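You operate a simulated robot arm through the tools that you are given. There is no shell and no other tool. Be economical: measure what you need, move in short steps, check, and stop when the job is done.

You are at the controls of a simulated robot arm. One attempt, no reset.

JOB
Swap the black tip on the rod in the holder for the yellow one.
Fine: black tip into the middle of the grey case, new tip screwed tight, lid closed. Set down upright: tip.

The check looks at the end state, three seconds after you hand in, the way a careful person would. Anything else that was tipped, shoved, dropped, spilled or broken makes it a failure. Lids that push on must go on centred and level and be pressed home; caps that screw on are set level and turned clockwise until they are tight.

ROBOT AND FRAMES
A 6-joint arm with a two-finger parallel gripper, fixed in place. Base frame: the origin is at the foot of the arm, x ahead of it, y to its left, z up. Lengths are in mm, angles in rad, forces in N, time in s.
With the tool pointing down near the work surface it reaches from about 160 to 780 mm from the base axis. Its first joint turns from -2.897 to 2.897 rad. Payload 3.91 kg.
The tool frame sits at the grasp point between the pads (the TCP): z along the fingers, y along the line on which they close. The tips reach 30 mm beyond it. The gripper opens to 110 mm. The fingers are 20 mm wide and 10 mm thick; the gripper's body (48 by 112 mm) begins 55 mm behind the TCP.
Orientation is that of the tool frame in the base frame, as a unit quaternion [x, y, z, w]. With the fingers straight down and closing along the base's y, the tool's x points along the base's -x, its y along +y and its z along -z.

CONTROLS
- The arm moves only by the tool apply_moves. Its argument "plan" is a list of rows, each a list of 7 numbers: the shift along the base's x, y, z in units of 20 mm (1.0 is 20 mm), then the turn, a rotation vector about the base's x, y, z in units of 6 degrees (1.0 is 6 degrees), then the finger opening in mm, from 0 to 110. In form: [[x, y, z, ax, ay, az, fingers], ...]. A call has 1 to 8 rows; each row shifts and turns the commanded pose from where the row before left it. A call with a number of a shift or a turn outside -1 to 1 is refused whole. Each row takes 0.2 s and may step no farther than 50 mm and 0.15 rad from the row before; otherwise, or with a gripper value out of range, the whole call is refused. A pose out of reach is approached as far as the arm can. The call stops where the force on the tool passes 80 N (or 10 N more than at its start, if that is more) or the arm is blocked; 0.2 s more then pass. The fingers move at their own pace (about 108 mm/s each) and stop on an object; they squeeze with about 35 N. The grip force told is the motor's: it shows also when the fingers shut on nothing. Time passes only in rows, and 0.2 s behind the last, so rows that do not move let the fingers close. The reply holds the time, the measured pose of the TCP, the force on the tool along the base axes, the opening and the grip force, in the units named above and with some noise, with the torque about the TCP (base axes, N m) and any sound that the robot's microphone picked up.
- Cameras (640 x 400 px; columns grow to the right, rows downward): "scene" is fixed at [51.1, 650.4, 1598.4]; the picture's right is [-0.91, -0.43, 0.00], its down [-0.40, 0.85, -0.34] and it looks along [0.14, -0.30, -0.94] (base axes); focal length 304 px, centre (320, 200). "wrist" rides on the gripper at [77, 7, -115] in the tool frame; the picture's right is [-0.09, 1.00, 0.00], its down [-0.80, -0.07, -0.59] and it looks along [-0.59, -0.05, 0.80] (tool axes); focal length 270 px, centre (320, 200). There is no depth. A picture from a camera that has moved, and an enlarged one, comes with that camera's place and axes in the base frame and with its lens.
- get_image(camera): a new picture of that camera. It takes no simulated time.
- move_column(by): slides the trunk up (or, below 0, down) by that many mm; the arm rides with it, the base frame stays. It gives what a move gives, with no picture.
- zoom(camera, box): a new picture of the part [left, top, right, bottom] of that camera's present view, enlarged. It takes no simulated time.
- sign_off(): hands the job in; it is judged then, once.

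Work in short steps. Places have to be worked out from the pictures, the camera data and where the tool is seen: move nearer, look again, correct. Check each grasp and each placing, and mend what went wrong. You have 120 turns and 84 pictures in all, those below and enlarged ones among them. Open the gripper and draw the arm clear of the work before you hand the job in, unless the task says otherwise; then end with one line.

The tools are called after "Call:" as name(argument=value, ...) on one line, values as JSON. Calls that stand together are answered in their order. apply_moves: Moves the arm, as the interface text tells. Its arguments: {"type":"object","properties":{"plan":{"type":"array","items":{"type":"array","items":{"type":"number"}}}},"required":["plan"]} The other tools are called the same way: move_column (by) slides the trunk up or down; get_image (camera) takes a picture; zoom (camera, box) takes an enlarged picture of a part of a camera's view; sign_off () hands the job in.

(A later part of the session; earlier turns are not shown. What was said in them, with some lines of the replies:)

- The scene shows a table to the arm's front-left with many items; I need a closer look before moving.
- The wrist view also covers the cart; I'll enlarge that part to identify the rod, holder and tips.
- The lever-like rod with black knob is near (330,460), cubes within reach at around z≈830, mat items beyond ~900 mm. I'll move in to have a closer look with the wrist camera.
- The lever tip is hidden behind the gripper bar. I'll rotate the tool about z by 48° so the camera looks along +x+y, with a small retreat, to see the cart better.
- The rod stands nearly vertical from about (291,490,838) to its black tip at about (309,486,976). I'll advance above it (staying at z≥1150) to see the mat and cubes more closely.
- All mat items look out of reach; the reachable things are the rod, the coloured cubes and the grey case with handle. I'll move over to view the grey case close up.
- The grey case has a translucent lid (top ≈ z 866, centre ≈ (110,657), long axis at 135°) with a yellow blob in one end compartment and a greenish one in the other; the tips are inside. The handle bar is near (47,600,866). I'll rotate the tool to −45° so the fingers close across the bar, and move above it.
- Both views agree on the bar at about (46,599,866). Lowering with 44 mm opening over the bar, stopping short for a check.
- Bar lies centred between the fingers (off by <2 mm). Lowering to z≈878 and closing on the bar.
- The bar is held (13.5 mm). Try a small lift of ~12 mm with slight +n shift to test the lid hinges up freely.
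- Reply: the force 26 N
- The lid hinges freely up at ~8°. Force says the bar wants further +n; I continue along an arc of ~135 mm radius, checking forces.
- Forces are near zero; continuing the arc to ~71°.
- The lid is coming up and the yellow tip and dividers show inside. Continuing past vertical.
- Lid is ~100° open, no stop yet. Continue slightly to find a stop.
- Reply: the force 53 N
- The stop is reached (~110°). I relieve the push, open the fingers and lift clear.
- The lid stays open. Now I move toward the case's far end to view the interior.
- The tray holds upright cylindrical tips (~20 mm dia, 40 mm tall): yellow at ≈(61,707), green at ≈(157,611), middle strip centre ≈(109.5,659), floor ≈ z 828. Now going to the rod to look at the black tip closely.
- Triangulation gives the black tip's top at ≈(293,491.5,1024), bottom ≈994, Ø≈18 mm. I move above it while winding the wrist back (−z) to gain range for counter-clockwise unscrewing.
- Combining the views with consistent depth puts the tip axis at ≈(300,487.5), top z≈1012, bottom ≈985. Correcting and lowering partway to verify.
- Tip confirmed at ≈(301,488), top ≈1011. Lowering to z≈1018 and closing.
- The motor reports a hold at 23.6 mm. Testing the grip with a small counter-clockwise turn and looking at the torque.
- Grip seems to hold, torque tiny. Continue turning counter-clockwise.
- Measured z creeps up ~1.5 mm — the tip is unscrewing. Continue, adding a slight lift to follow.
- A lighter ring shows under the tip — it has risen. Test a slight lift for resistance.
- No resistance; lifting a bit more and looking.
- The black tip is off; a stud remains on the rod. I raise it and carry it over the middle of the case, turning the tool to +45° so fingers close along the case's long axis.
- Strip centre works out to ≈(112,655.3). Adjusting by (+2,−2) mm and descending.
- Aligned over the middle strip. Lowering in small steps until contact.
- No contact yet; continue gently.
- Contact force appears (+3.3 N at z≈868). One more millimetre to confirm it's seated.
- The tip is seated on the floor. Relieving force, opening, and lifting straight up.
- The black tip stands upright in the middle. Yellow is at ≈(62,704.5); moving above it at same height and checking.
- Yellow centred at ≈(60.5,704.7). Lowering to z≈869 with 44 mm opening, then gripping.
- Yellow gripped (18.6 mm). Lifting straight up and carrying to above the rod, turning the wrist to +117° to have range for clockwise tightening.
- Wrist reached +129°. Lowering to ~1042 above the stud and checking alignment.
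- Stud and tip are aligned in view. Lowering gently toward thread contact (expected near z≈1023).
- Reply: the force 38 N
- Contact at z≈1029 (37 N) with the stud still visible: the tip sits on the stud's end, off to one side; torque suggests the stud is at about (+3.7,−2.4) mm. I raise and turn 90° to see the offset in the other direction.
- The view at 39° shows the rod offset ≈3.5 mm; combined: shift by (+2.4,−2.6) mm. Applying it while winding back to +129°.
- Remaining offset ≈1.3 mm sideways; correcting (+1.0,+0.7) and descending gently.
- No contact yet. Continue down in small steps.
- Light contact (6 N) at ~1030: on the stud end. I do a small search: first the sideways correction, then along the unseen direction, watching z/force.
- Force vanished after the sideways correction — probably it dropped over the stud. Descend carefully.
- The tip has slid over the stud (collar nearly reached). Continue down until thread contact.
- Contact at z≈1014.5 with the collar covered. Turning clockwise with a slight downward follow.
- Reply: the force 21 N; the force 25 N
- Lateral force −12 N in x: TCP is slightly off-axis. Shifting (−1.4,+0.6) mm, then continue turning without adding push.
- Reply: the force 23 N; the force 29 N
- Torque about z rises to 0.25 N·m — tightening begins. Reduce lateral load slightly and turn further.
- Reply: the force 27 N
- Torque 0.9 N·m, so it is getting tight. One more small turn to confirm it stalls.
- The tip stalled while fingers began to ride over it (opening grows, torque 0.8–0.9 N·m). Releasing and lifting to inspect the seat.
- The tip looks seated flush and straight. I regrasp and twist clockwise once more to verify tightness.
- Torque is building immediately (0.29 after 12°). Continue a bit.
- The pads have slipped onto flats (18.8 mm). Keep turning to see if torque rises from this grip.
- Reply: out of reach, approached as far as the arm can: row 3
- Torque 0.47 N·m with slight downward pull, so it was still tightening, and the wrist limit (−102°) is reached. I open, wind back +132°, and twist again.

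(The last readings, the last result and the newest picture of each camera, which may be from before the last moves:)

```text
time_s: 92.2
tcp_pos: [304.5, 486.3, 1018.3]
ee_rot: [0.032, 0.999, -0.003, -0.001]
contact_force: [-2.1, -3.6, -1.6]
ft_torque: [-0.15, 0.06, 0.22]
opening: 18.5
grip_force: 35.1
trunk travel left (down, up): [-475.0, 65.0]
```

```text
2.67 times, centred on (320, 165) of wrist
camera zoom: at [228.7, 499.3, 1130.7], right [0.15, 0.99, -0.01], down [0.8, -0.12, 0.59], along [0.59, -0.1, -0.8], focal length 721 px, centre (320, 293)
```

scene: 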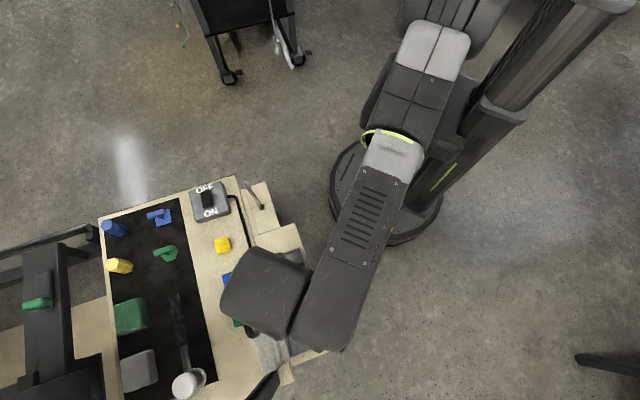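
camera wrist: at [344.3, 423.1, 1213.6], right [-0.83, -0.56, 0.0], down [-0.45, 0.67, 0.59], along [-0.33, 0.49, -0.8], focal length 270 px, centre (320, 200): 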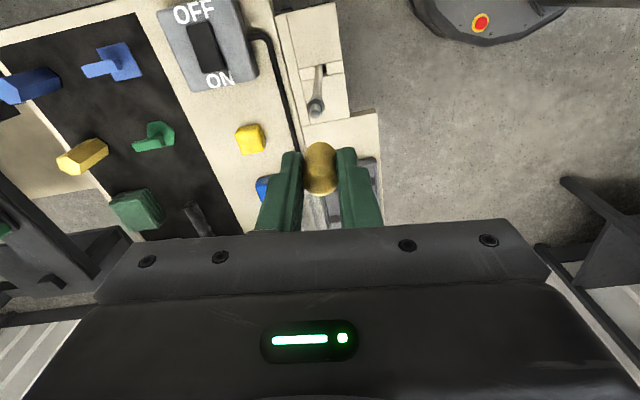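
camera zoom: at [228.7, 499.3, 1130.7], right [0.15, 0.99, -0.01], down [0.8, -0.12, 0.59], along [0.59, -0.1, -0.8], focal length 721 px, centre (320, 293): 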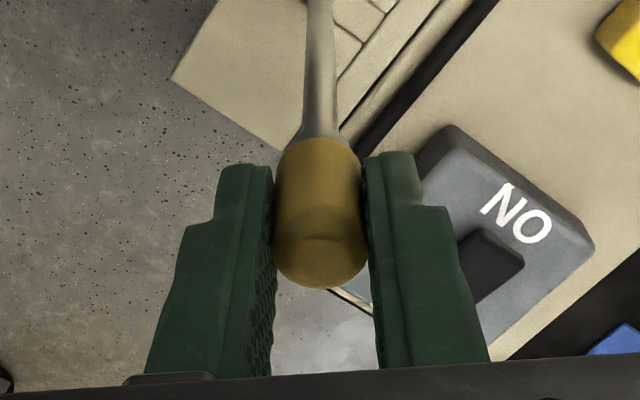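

On flats (18.5 mm), torque already 0.22. Twisting clockwise further.

Call:
apply_moves(plan=[[0, 0, 0, 0, 0, -1, 0], [0, 0, 0, 0, 0, -1, 0]])

Call:
apply_moves(plan=[[0, 0, 0, 0, 0, -1, 0], [0, 0, 0, 0, 0, -1, 0]])

```text
time_s: 92.8
tcp_pos: [305.1, 486.5, 1018.5]
ee_rot: [0.137, 0.991, -0.004, -0.001]
contact_force: [-5.5, -5.6, -4.0]
ft_torque: [-0.23, 0.19, 0.53]
opening: 18.6
grip_force: 34.5
trunk travel left (down, up): [-475.0, 65.0]
```

```text
time_s: 93.4
tcp_pos: [305.4, 486.2, 1016.5]
ee_rot: [0.241, 0.971, -0.002, -0.001]
contact_force: [-4.0, -9.0, -6.2]
ft_torque: [-0.31, 0.13, 0.75]
opening: 18.7
grip_force: 34.9
trunk travel left (down, up): [-475.0, 65.0]
```

Call:
apply_moves(plan=[[-0.02, -0.03, -0.02, 0, 0, -1, 0], [0, 0, -0.01, 0, 0, -1, 0]])

Call:
apply_moves(plan=[[0, 0, 0, 0, 0, -1, 0], [0, 0, 0, 0, 0, -1, 0]])

```text
time_s: 94.0
tcp_pos: [305.3, 486.5, 1017.0]
ee_rot: [0.341, 0.94, -0.002, -0.002]
contact_force: [-1.1, -3.3, 1.3]
ft_torque: [-0.17, 0.03, 0.82]
opening: 19.8
grip_force: 35.0
trunk travel left (down, up): [-475.0, 65.0]
```

```text
time_s: 94.6
tcp_pos: [303.8, 486.1, 1016.7]
ee_rot: [0.436, 0.9, -0.001, -0.002]
contact_force: [0.9, 0.1, 1.4]
ft_torque: [-0.04, -0.04, 0.43]
opening: 24.3
grip_force: 34.9
trunk travel left (down, up): [-475.0, 65.0]
```

The pads ride over a corner at ~0.85 N·m: the tip itself is stalled. I open now (without passing the corner, which could loosen it), wind back to about −4° and do a final tighten-and-release on the flats.

Call:
apply_moves(plan=[[0, 0, 0, 0, 0, 0, 50], [0, 0, 0, 0, 0, 0, 50], [0, 0, 0, 0, 0, 1, 50], [0, 0, 0, 0, 0, 1, 50], [0, 0, 0, 0, 0, 1, 50], [0, 0, 0, 0, 0, 1, 50], [0, 0, 0, 0, 0, 1, 50], [0, 0, 0, 0, 0, 1, 50]])

Call:
apply_moves(plan=[[0, 0, 0, 0, 0, 1, 50], [0, 0, 0, 0, 0, 0, 50], [0, 0, 0, 0, 0, 0, 0], [0, 0, 0, 0, 0, 0, 0], [0, 0, 0, 0, 0, 0, 0]])

Call:
apply_moves(plan=[[0, 0, 0, 0, 0, -1, 0], [0, 0, 0, 0, 0, -1, 0]])

```text
time_s: 96.4
tcp_pos: [304.6, 486.5, 1016.9]
ee_rot: [0.136, 0.991, -0.004, 0.0]
contact_force: [-0.7, -0.4, 0.4]
ft_torque: [0.02, -0.03, 0.02]
opening: 49.9
grip_force: 0.1
trunk travel left (down, up): [-475.0, 65.0]
```

```text
time_s: 97.6
tcp_pos: [303.7, 486.2, 1016.3]
ee_rot: [0.085, 0.996, -0.003, -0.001]
contact_force: [-1.4, -1.6, 0.4]
ft_torque: [-0.08, 0.07, 0.29]
opening: 19.1
grip_force: 34.5
trunk travel left (down, up): [-475.0, 65.0]
```

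```text
time_s: 98.2
tcp_pos: [304.6, 486.3, 1016.0]
ee_rot: [0.189, 0.982, -0.004, 0.0]
contact_force: [-0.6, -2.8, -2.4]
ft_torque: [-0.12, 0.02, 0.57]
opening: 18.8
grip_force: 35.2
trunk travel left (down, up): [-475.0, 65.0]
```

Torque builds right away (0.57 N·m): tight. One last nudge, then open and lift clear.

Call:
apply_moves(plan=[[0, 0, 0, 0, 0, -1, 0], [0, 0, 0, 0, 0, 0, 0]])

Call:
apply_moves(plan=[[0, 0, 0, 0, 0, 0, 50], [0, 0, 0, 0, 0, 0, 50], [0, 0, 1, 0, 0, 0, 50], [0, 0, 1, 0, 0, 0, 50], [0, 0, 1, 0, 0, 0, 50], [0, 0, 1, 0, 0, 0, 50]])

Call:
get_image(camera="wrist")

Call:
zoom(camera="scene", box=[210, 150, 350, 360])

```text
time_s: 98.8
tcp_pos: [304.2, 486.2, 1016.0]
ee_rot: [0.24, 0.971, -0.003, -0.001]
contact_force: [-0.2, -3.3, -3.5]
ft_torque: [-0.14, 0.03, 0.71]
opening: 18.9
grip_force: 35.5
trunk travel left (down, up): [-475.0, 65.0]
```

```text
time_s: 100.2
tcp_pos: [302.9, 484.1, 1098.1]
ee_rot: [0.24, 0.971, -0.004, -0.001]
contact_force: [-0.4, -0.1, 0.6]
ft_torque: [0.04, -0.01, -0.02]
opening: 50.1
grip_force: 0.0
trunk travel left (down, up): [-475.0, 65.0]
```

```text
19 pictures are left
camera wrist: at [238.8, 528.3, 1212.1], right [0.54, 0.84, -0.01], down [0.68, -0.43, 0.59], along [0.5, -0.33, -0.8], focal length 270 px, centre (320, 200)
```

wrist: 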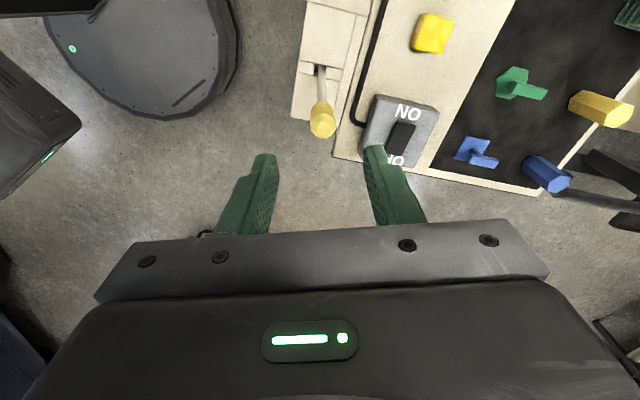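

```text
1.90 times, centred on (280, 255) of scene
camera zoom: at [51.1, 650.4, 1598.4], right [-0.91, -0.43, 0.0], down [-0.4, 0.85, -0.34], along [0.14, -0.3, -0.94], focal length 578 px, centre (396, 95)
```

zoom: 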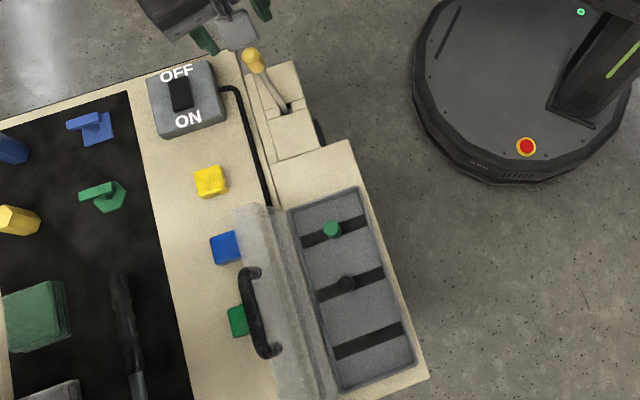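

Yellow tip on, black upright in the middle. Now going to the lid handle at its open position (bar near (173,724.5), regrasp TCP z≈990) with the tool at −45°.

Call:
apply_moves(plan=[[-0.54, 1, 0, 0, 0, -1, 44], [-0.54, 1, 0, 0, 0, -1, 44], [-0.54, 1, 0, 0, 0, -0.85, 44], [-0.54, 1, 0, 0, 0, 0, 44], [-0.54, 1, 0, 0, 0, 0, 44], [-0.54, 1, 0, 0, 0, 0, 44], [-0.54, 1, 0, 0, 0, 0, 44], [-0.54, 1, 0, 0, 0, 0, 44]])

Call:
apply_moves(plan=[[-0.54, 1, -0.25, 0, 0, 0, 44], [-0.54, 1, -0.25, 0, 0, 0, 44], [-0.54, 1, -0.25, 0, 0, 0, 44], [-0.54, 1, -0.25, 0, 0, 0, 44], [0, 0, 0, 0, 0, 0, 44]])

Call:
get_image(camera="wrist")

```text
time_s: 102.0
tcp_pos: [217.5, 644.1, 1096.2]
ee_rot: [0.381, 0.924, -0.003, -0.002]
contact_force: [-0.3, -1.0, 0.4]
ft_torque: [-0.02, -0.01, 0.02]
opening: 44.0
grip_force: 0.1
trunk travel left (down, up): [-475.0, 65.0]
```

```text
time_s: 103.2
tcp_pos: [174.1, 723.6, 1075.2]
ee_rot: [0.381, 0.925, -0.004, -0.002]
contact_force: [-0.4, -0.7, 0.7]
ft_torque: [0.0, 0.01, -0.02]
opening: 44.0
grip_force: 0.1
trunk travel left (down, up): [-475.0, 65.0]
```

```text
17 pictures are left
camera wrist: at [125.4, 783.4, 1188.3], right [0.76, 0.64, -0.01], down [0.52, -0.61, 0.59], along [0.38, -0.46, -0.8], focal length 270 px, centre (320, 200)
```

wrist: 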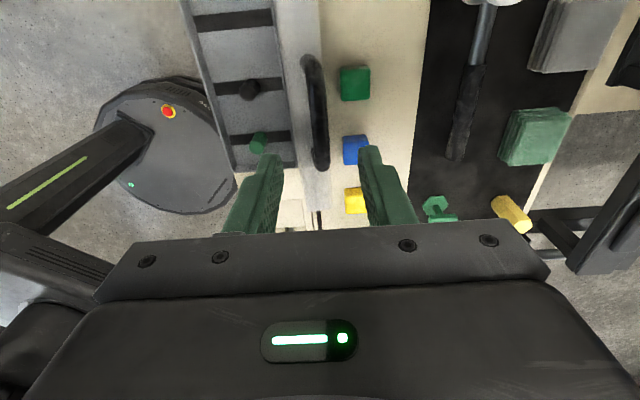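

Handle is centred between the fingers as before. Lowering to z≈990 and gripping.

Call:
apply_moves(plan=[[0, 0, -1, 0, 0, 0, 44], [0, 0, -1, 0, 0, 0, 44], [0, 0, -1, 0, 0, 0, 44], [0, 0, -1, 0, 0, 0, 44], [0, 0, -0.25, 0, 0, 0, 44], [0, 0, 0, 0, 0, 0, 0], [0, 0, 0, 0, 0, 0, 0], [0, 0, 0, 0, 0, 0, 0]])

```text
time_s: 105.0
tcp_pos: [173.5, 724.6, 991.2]
ee_rot: [0.381, 0.925, -0.004, -0.002]
contact_force: [-9.1, -14.2, -4.8]
ft_torque: [-0.26, 0.06, 0.01]
opening: 13.1
grip_force: 45.2
trunk travel left (down, up): [-475.0, 65.0]
```

Gripped. Following the fitted arc (centre n=592, z=861, R≈136.5) back, checking force midway.

Call:
apply_moves(plan=[[-0.654, -0.654, 0.23, 0, 0, 0, 0], [-0.668, -0.668, 0.1, 0, 0, 0, 0], [-0.675, -0.675, -0.03, 0, 0, 0, 0], [-0.661, -0.661, -0.17, 0, 0, 0, 0]])

Call:
apply_moves(plan=[[-0.64, -0.64, -0.29, 0, 0, 0, 0], [-0.608, -0.608, -0.42, 0, 0, 0, 0], [-0.555, -0.555, -0.53, 0, 0, 0, 0], [-0.502, -0.502, -0.64, 0, 0, 0, 0]])

```text
time_s: 106.0
tcp_pos: [122.0, 673.2, 995.0]
ee_rot: [0.382, 0.924, -0.003, -0.002]
contact_force: [0.8, -2.9, 6.3]
ft_torque: [0.13, 0.07, -0.35]
opening: 13.3
grip_force: 45.1
trunk travel left (down, up): [-475.0, 65.0]
```

```text
time_s: 107.0
tcp_pos: [74.8, 625.8, 955.9]
ee_rot: [0.381, 0.924, -0.004, -0.002]
contact_force: [-3.2, 3.7, 0.4]
ft_torque: [0.15, 0.0, -0.58]
opening: 13.2
grip_force: 45.2
trunk travel left (down, up): [-475.0, 65.0]
```

Forces stay low. Continuing to nearly closed.

Call:
apply_moves(plan=[[-0.431, -0.431, -0.73, 0, 0, 0, 0], [-0.357, -0.357, -0.805, 0, 0, 0, 0], [-0.276, -0.276, -0.87, 0, 0, 0, 0]])

Call:
apply_moves(plan=[[-0.184, -0.184, -0.8, 0, 0, 0, 0], [-0.07, -0.07, -0.4, 0, 0, 0, 0], [0, 0, -0.2, 0, 0, 0, 0]])

```text
time_s: 107.8
tcp_pos: [54.8, 605.3, 908.1]
ee_rot: [0.382, 0.924, -0.004, -0.001]
contact_force: [-7.7, 5.0, 1.9]
ft_torque: [0.25, 0.15, -0.74]
opening: 13.6
grip_force: 45.2
trunk travel left (down, up): [-475.0, 65.0]
```

```text
time_s: 108.6
tcp_pos: [49.1, 599.4, 879.8]
ee_rot: [0.381, 0.924, -0.003, -0.002]
contact_force: [-6.0, 3.8, 1.5]
ft_torque: [0.44, 0.23, -0.76]
opening: 13.6
grip_force: 45.2
trunk travel left (down, up): [-475.0, 65.0]
```

Almost closed (closed height was 877.3). Pressing down a few mm until contact.

Call:
apply_moves(plan=[[-0.02, -0.02, -0.1, 0, 0, 0, 0], [0, 0, -0.08, 0, 0, 0, 0], [0, 0, 0, 0, 0, 0, 0]])

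```text
time_s: 109.4
tcp_pos: [48.4, 599.3, 876.9]
ee_rot: [0.382, 0.924, -0.003, -0.002]
contact_force: [-6.5, 3.6, 0.4]
ft_torque: [0.42, 0.41, -0.8]
opening: 13.5
grip_force: 44.6
trunk travel left (down, up): [-475.0, 65.0]
```

Call:
apply_moves(plan=[[0, 0, -0.08, 0, 0, 0, 0], [0, 0, -0.06, 0, 0, 0, 0], [0, 0, 0, 0, 0, 0, 0]])

```text
time_s: 110.2
tcp_pos: [47.7, 599.1, 875.2]
ee_rot: [0.381, 0.925, -0.003, -0.002]
contact_force: [-8.4, -1.7, 1.6]
ft_torque: [0.21, 0.29, -0.81]
opening: 13.5
grip_force: 45.0
trunk travel left (down, up): [-475.0, 65.0]
```

Call:
apply_moves(plan=[[0, 0, -0.1, 0, 0, 0, 0], [0, 0, -0.1, 0, 0, 0, 0], [0, 0, 0, 0, 0, 0, 0]])

Call:
get_image(camera="wrist")

```text
time_s: 111.0
tcp_pos: [48.1, 598.3, 871.8]
ee_rot: [0.381, 0.924, -0.002, -0.002]
contact_force: [-11.1, -3.1, 11.8]
ft_torque: [-0.64, -0.48, -0.8]
opening: 13.7
grip_force: 45.4
trunk travel left (down, up): [-475.0, 65.0]
```

```text
16 pictures are left
camera wrist: at [-1.3, 658.3, 984.1], right [0.76, 0.64, 0.0], down [0.52, -0.61, 0.59], along [0.38, -0.46, -0.8], focal length 270 px, centre (320, 200)
```

wrist: 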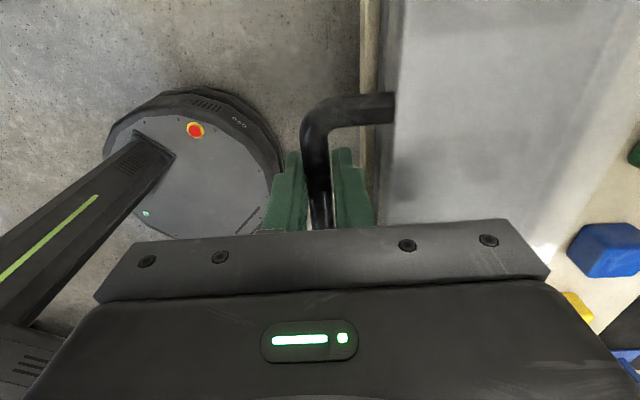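

Lid is down with ~12 N contact, view matching the original closed state. Releasing and lifting clear.

Call:
apply_moves(plan=[[0, 0, 0.05, 0, 0, 0, 13], [0.02, 0, 0, 0, 0, 0, 38], [0, 0, 0, 0, 0, 0, 38], [0, 0, 0, 0, 0, 0, 38], [0, 0, 0.5, 0, 0, 0, 38], [0, 0, 1, 0, 0, 0, 38], [0, 0, 1, 0, 0, 0, 38], [0, 0, 1, 0, 0, 0, 38]])

Call:
apply_moves(plan=[[-0.5, -0.8, 1, 0, 0, 0, 60], [-0.5, -0.8, 1, 0, 0, 0, 60], [-0.5, -0.8, 1, 0, 0, 0, 60], [-0.5, -0.8, 1, 0, 0, 0, 60], [-0.5, -0.8, 1, 0, 0, 0, 60], [-0.5, -0.8, 1, 0, 0, 0, 60], [-0.5, -0.8, 1, 0, 0, 0, 60], [-0.5, -0.8, 1, 0, 0, 0, 60]])

Call:
zoom(camera="scene", box=[200, 160, 350, 380])

Call:
get_image(camera="wrist")

```text
time_s: 112.8
tcp_pos: [50.3, 600.1, 939.8]
ee_rot: [0.381, 0.925, -0.003, -0.002]
contact_force: [0.2, 0.0, 0.5]
ft_torque: [0.01, 0.01, 0.0]
opening: 37.9
grip_force: 0.0
trunk travel left (down, up): [-475.0, 65.0]
```

```text
time_s: 114.6
tcp_pos: [-30.0, 471.7, 1103.6]
ee_rot: [0.381, 0.924, -0.003, -0.001]
contact_force: [0.5, 0.6, -0.6]
ft_torque: [0.02, -0.01, 0.02]
opening: 59.8
grip_force: 0.0
trunk travel left (down, up): [-475.0, 65.0]
```

```text
1.82 times, centred on (275, 270) of scene
camera zoom: at [51.1, 650.4, 1598.4], right [-0.91, -0.43, 0.0], down [-0.4, 0.85, -0.34], along [0.14, -0.3, -0.94], focal length 552 px, centre (402, 73)
```

zoom: 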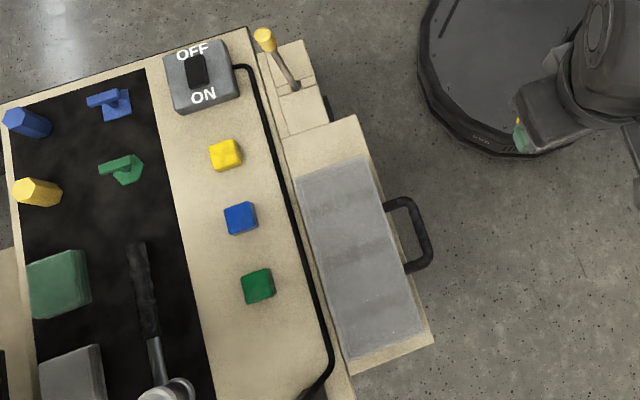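

```text
14 pictures are left
camera wrist: at [-78.7, 531.4, 1216.3], right [0.76, 0.64, -0.01], down [0.52, -0.61, 0.59], along [0.38, -0.46, -0.8], focal length 270 px, centre (320, 200)
```

wrist: 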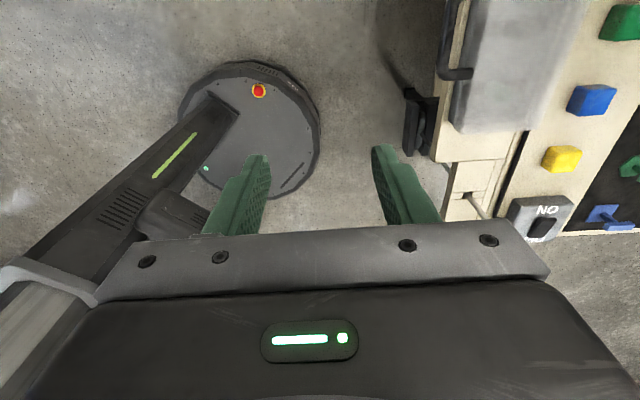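

Lid looks closed; one enlarged check through the translucent lid and of the rod.

Call:
zoom(camera="scene", box=[255, 230, 345, 370])

Call:
zoom(camera="scene", box=[235, 160, 295, 220])

```text
2.86 times, centred on (300, 300) of scene
camera zoom: at [51.1, 650.4, 1598.4], right [-0.91, -0.43, 0.0], down [-0.4, 0.85, -0.34], along [0.14, -0.3, -0.94], focal length 867 px, centre (377, -86)
```

zoom: 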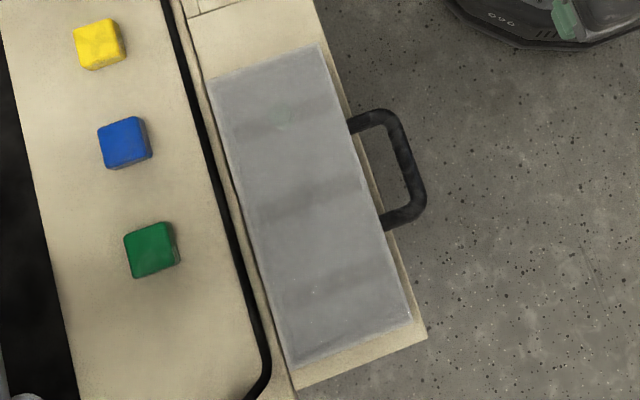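

```text
6.67 times, centred on (265, 190) of scene
camera zoom: at [51.1, 650.4, 1598.4], right [-0.91, -0.43, 0.0], down [-0.4, 0.85, -0.34], along [0.14, -0.3, -0.94], focal length 2024 px, centre (687, 267)
```

zoom: 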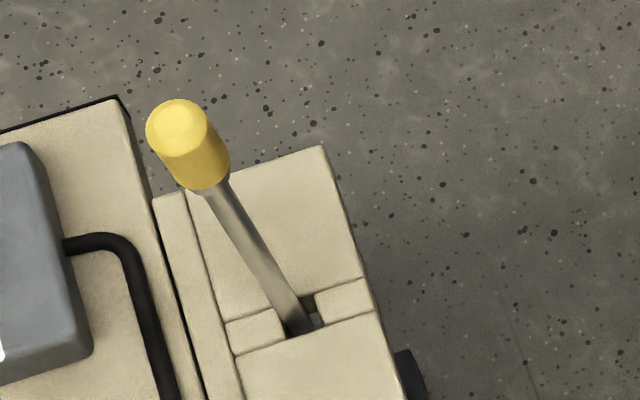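

The yellow tip is tight and straight on the rod, the lid is closed, and the arm is clear, so I'm handing in.

Call:
sign_off()

```text
The job is handed in.
```

I swapped the tips: the yellow one is screwed tight on the rod, the black one stands upright in the middle of the grey case, and the lid is closed.
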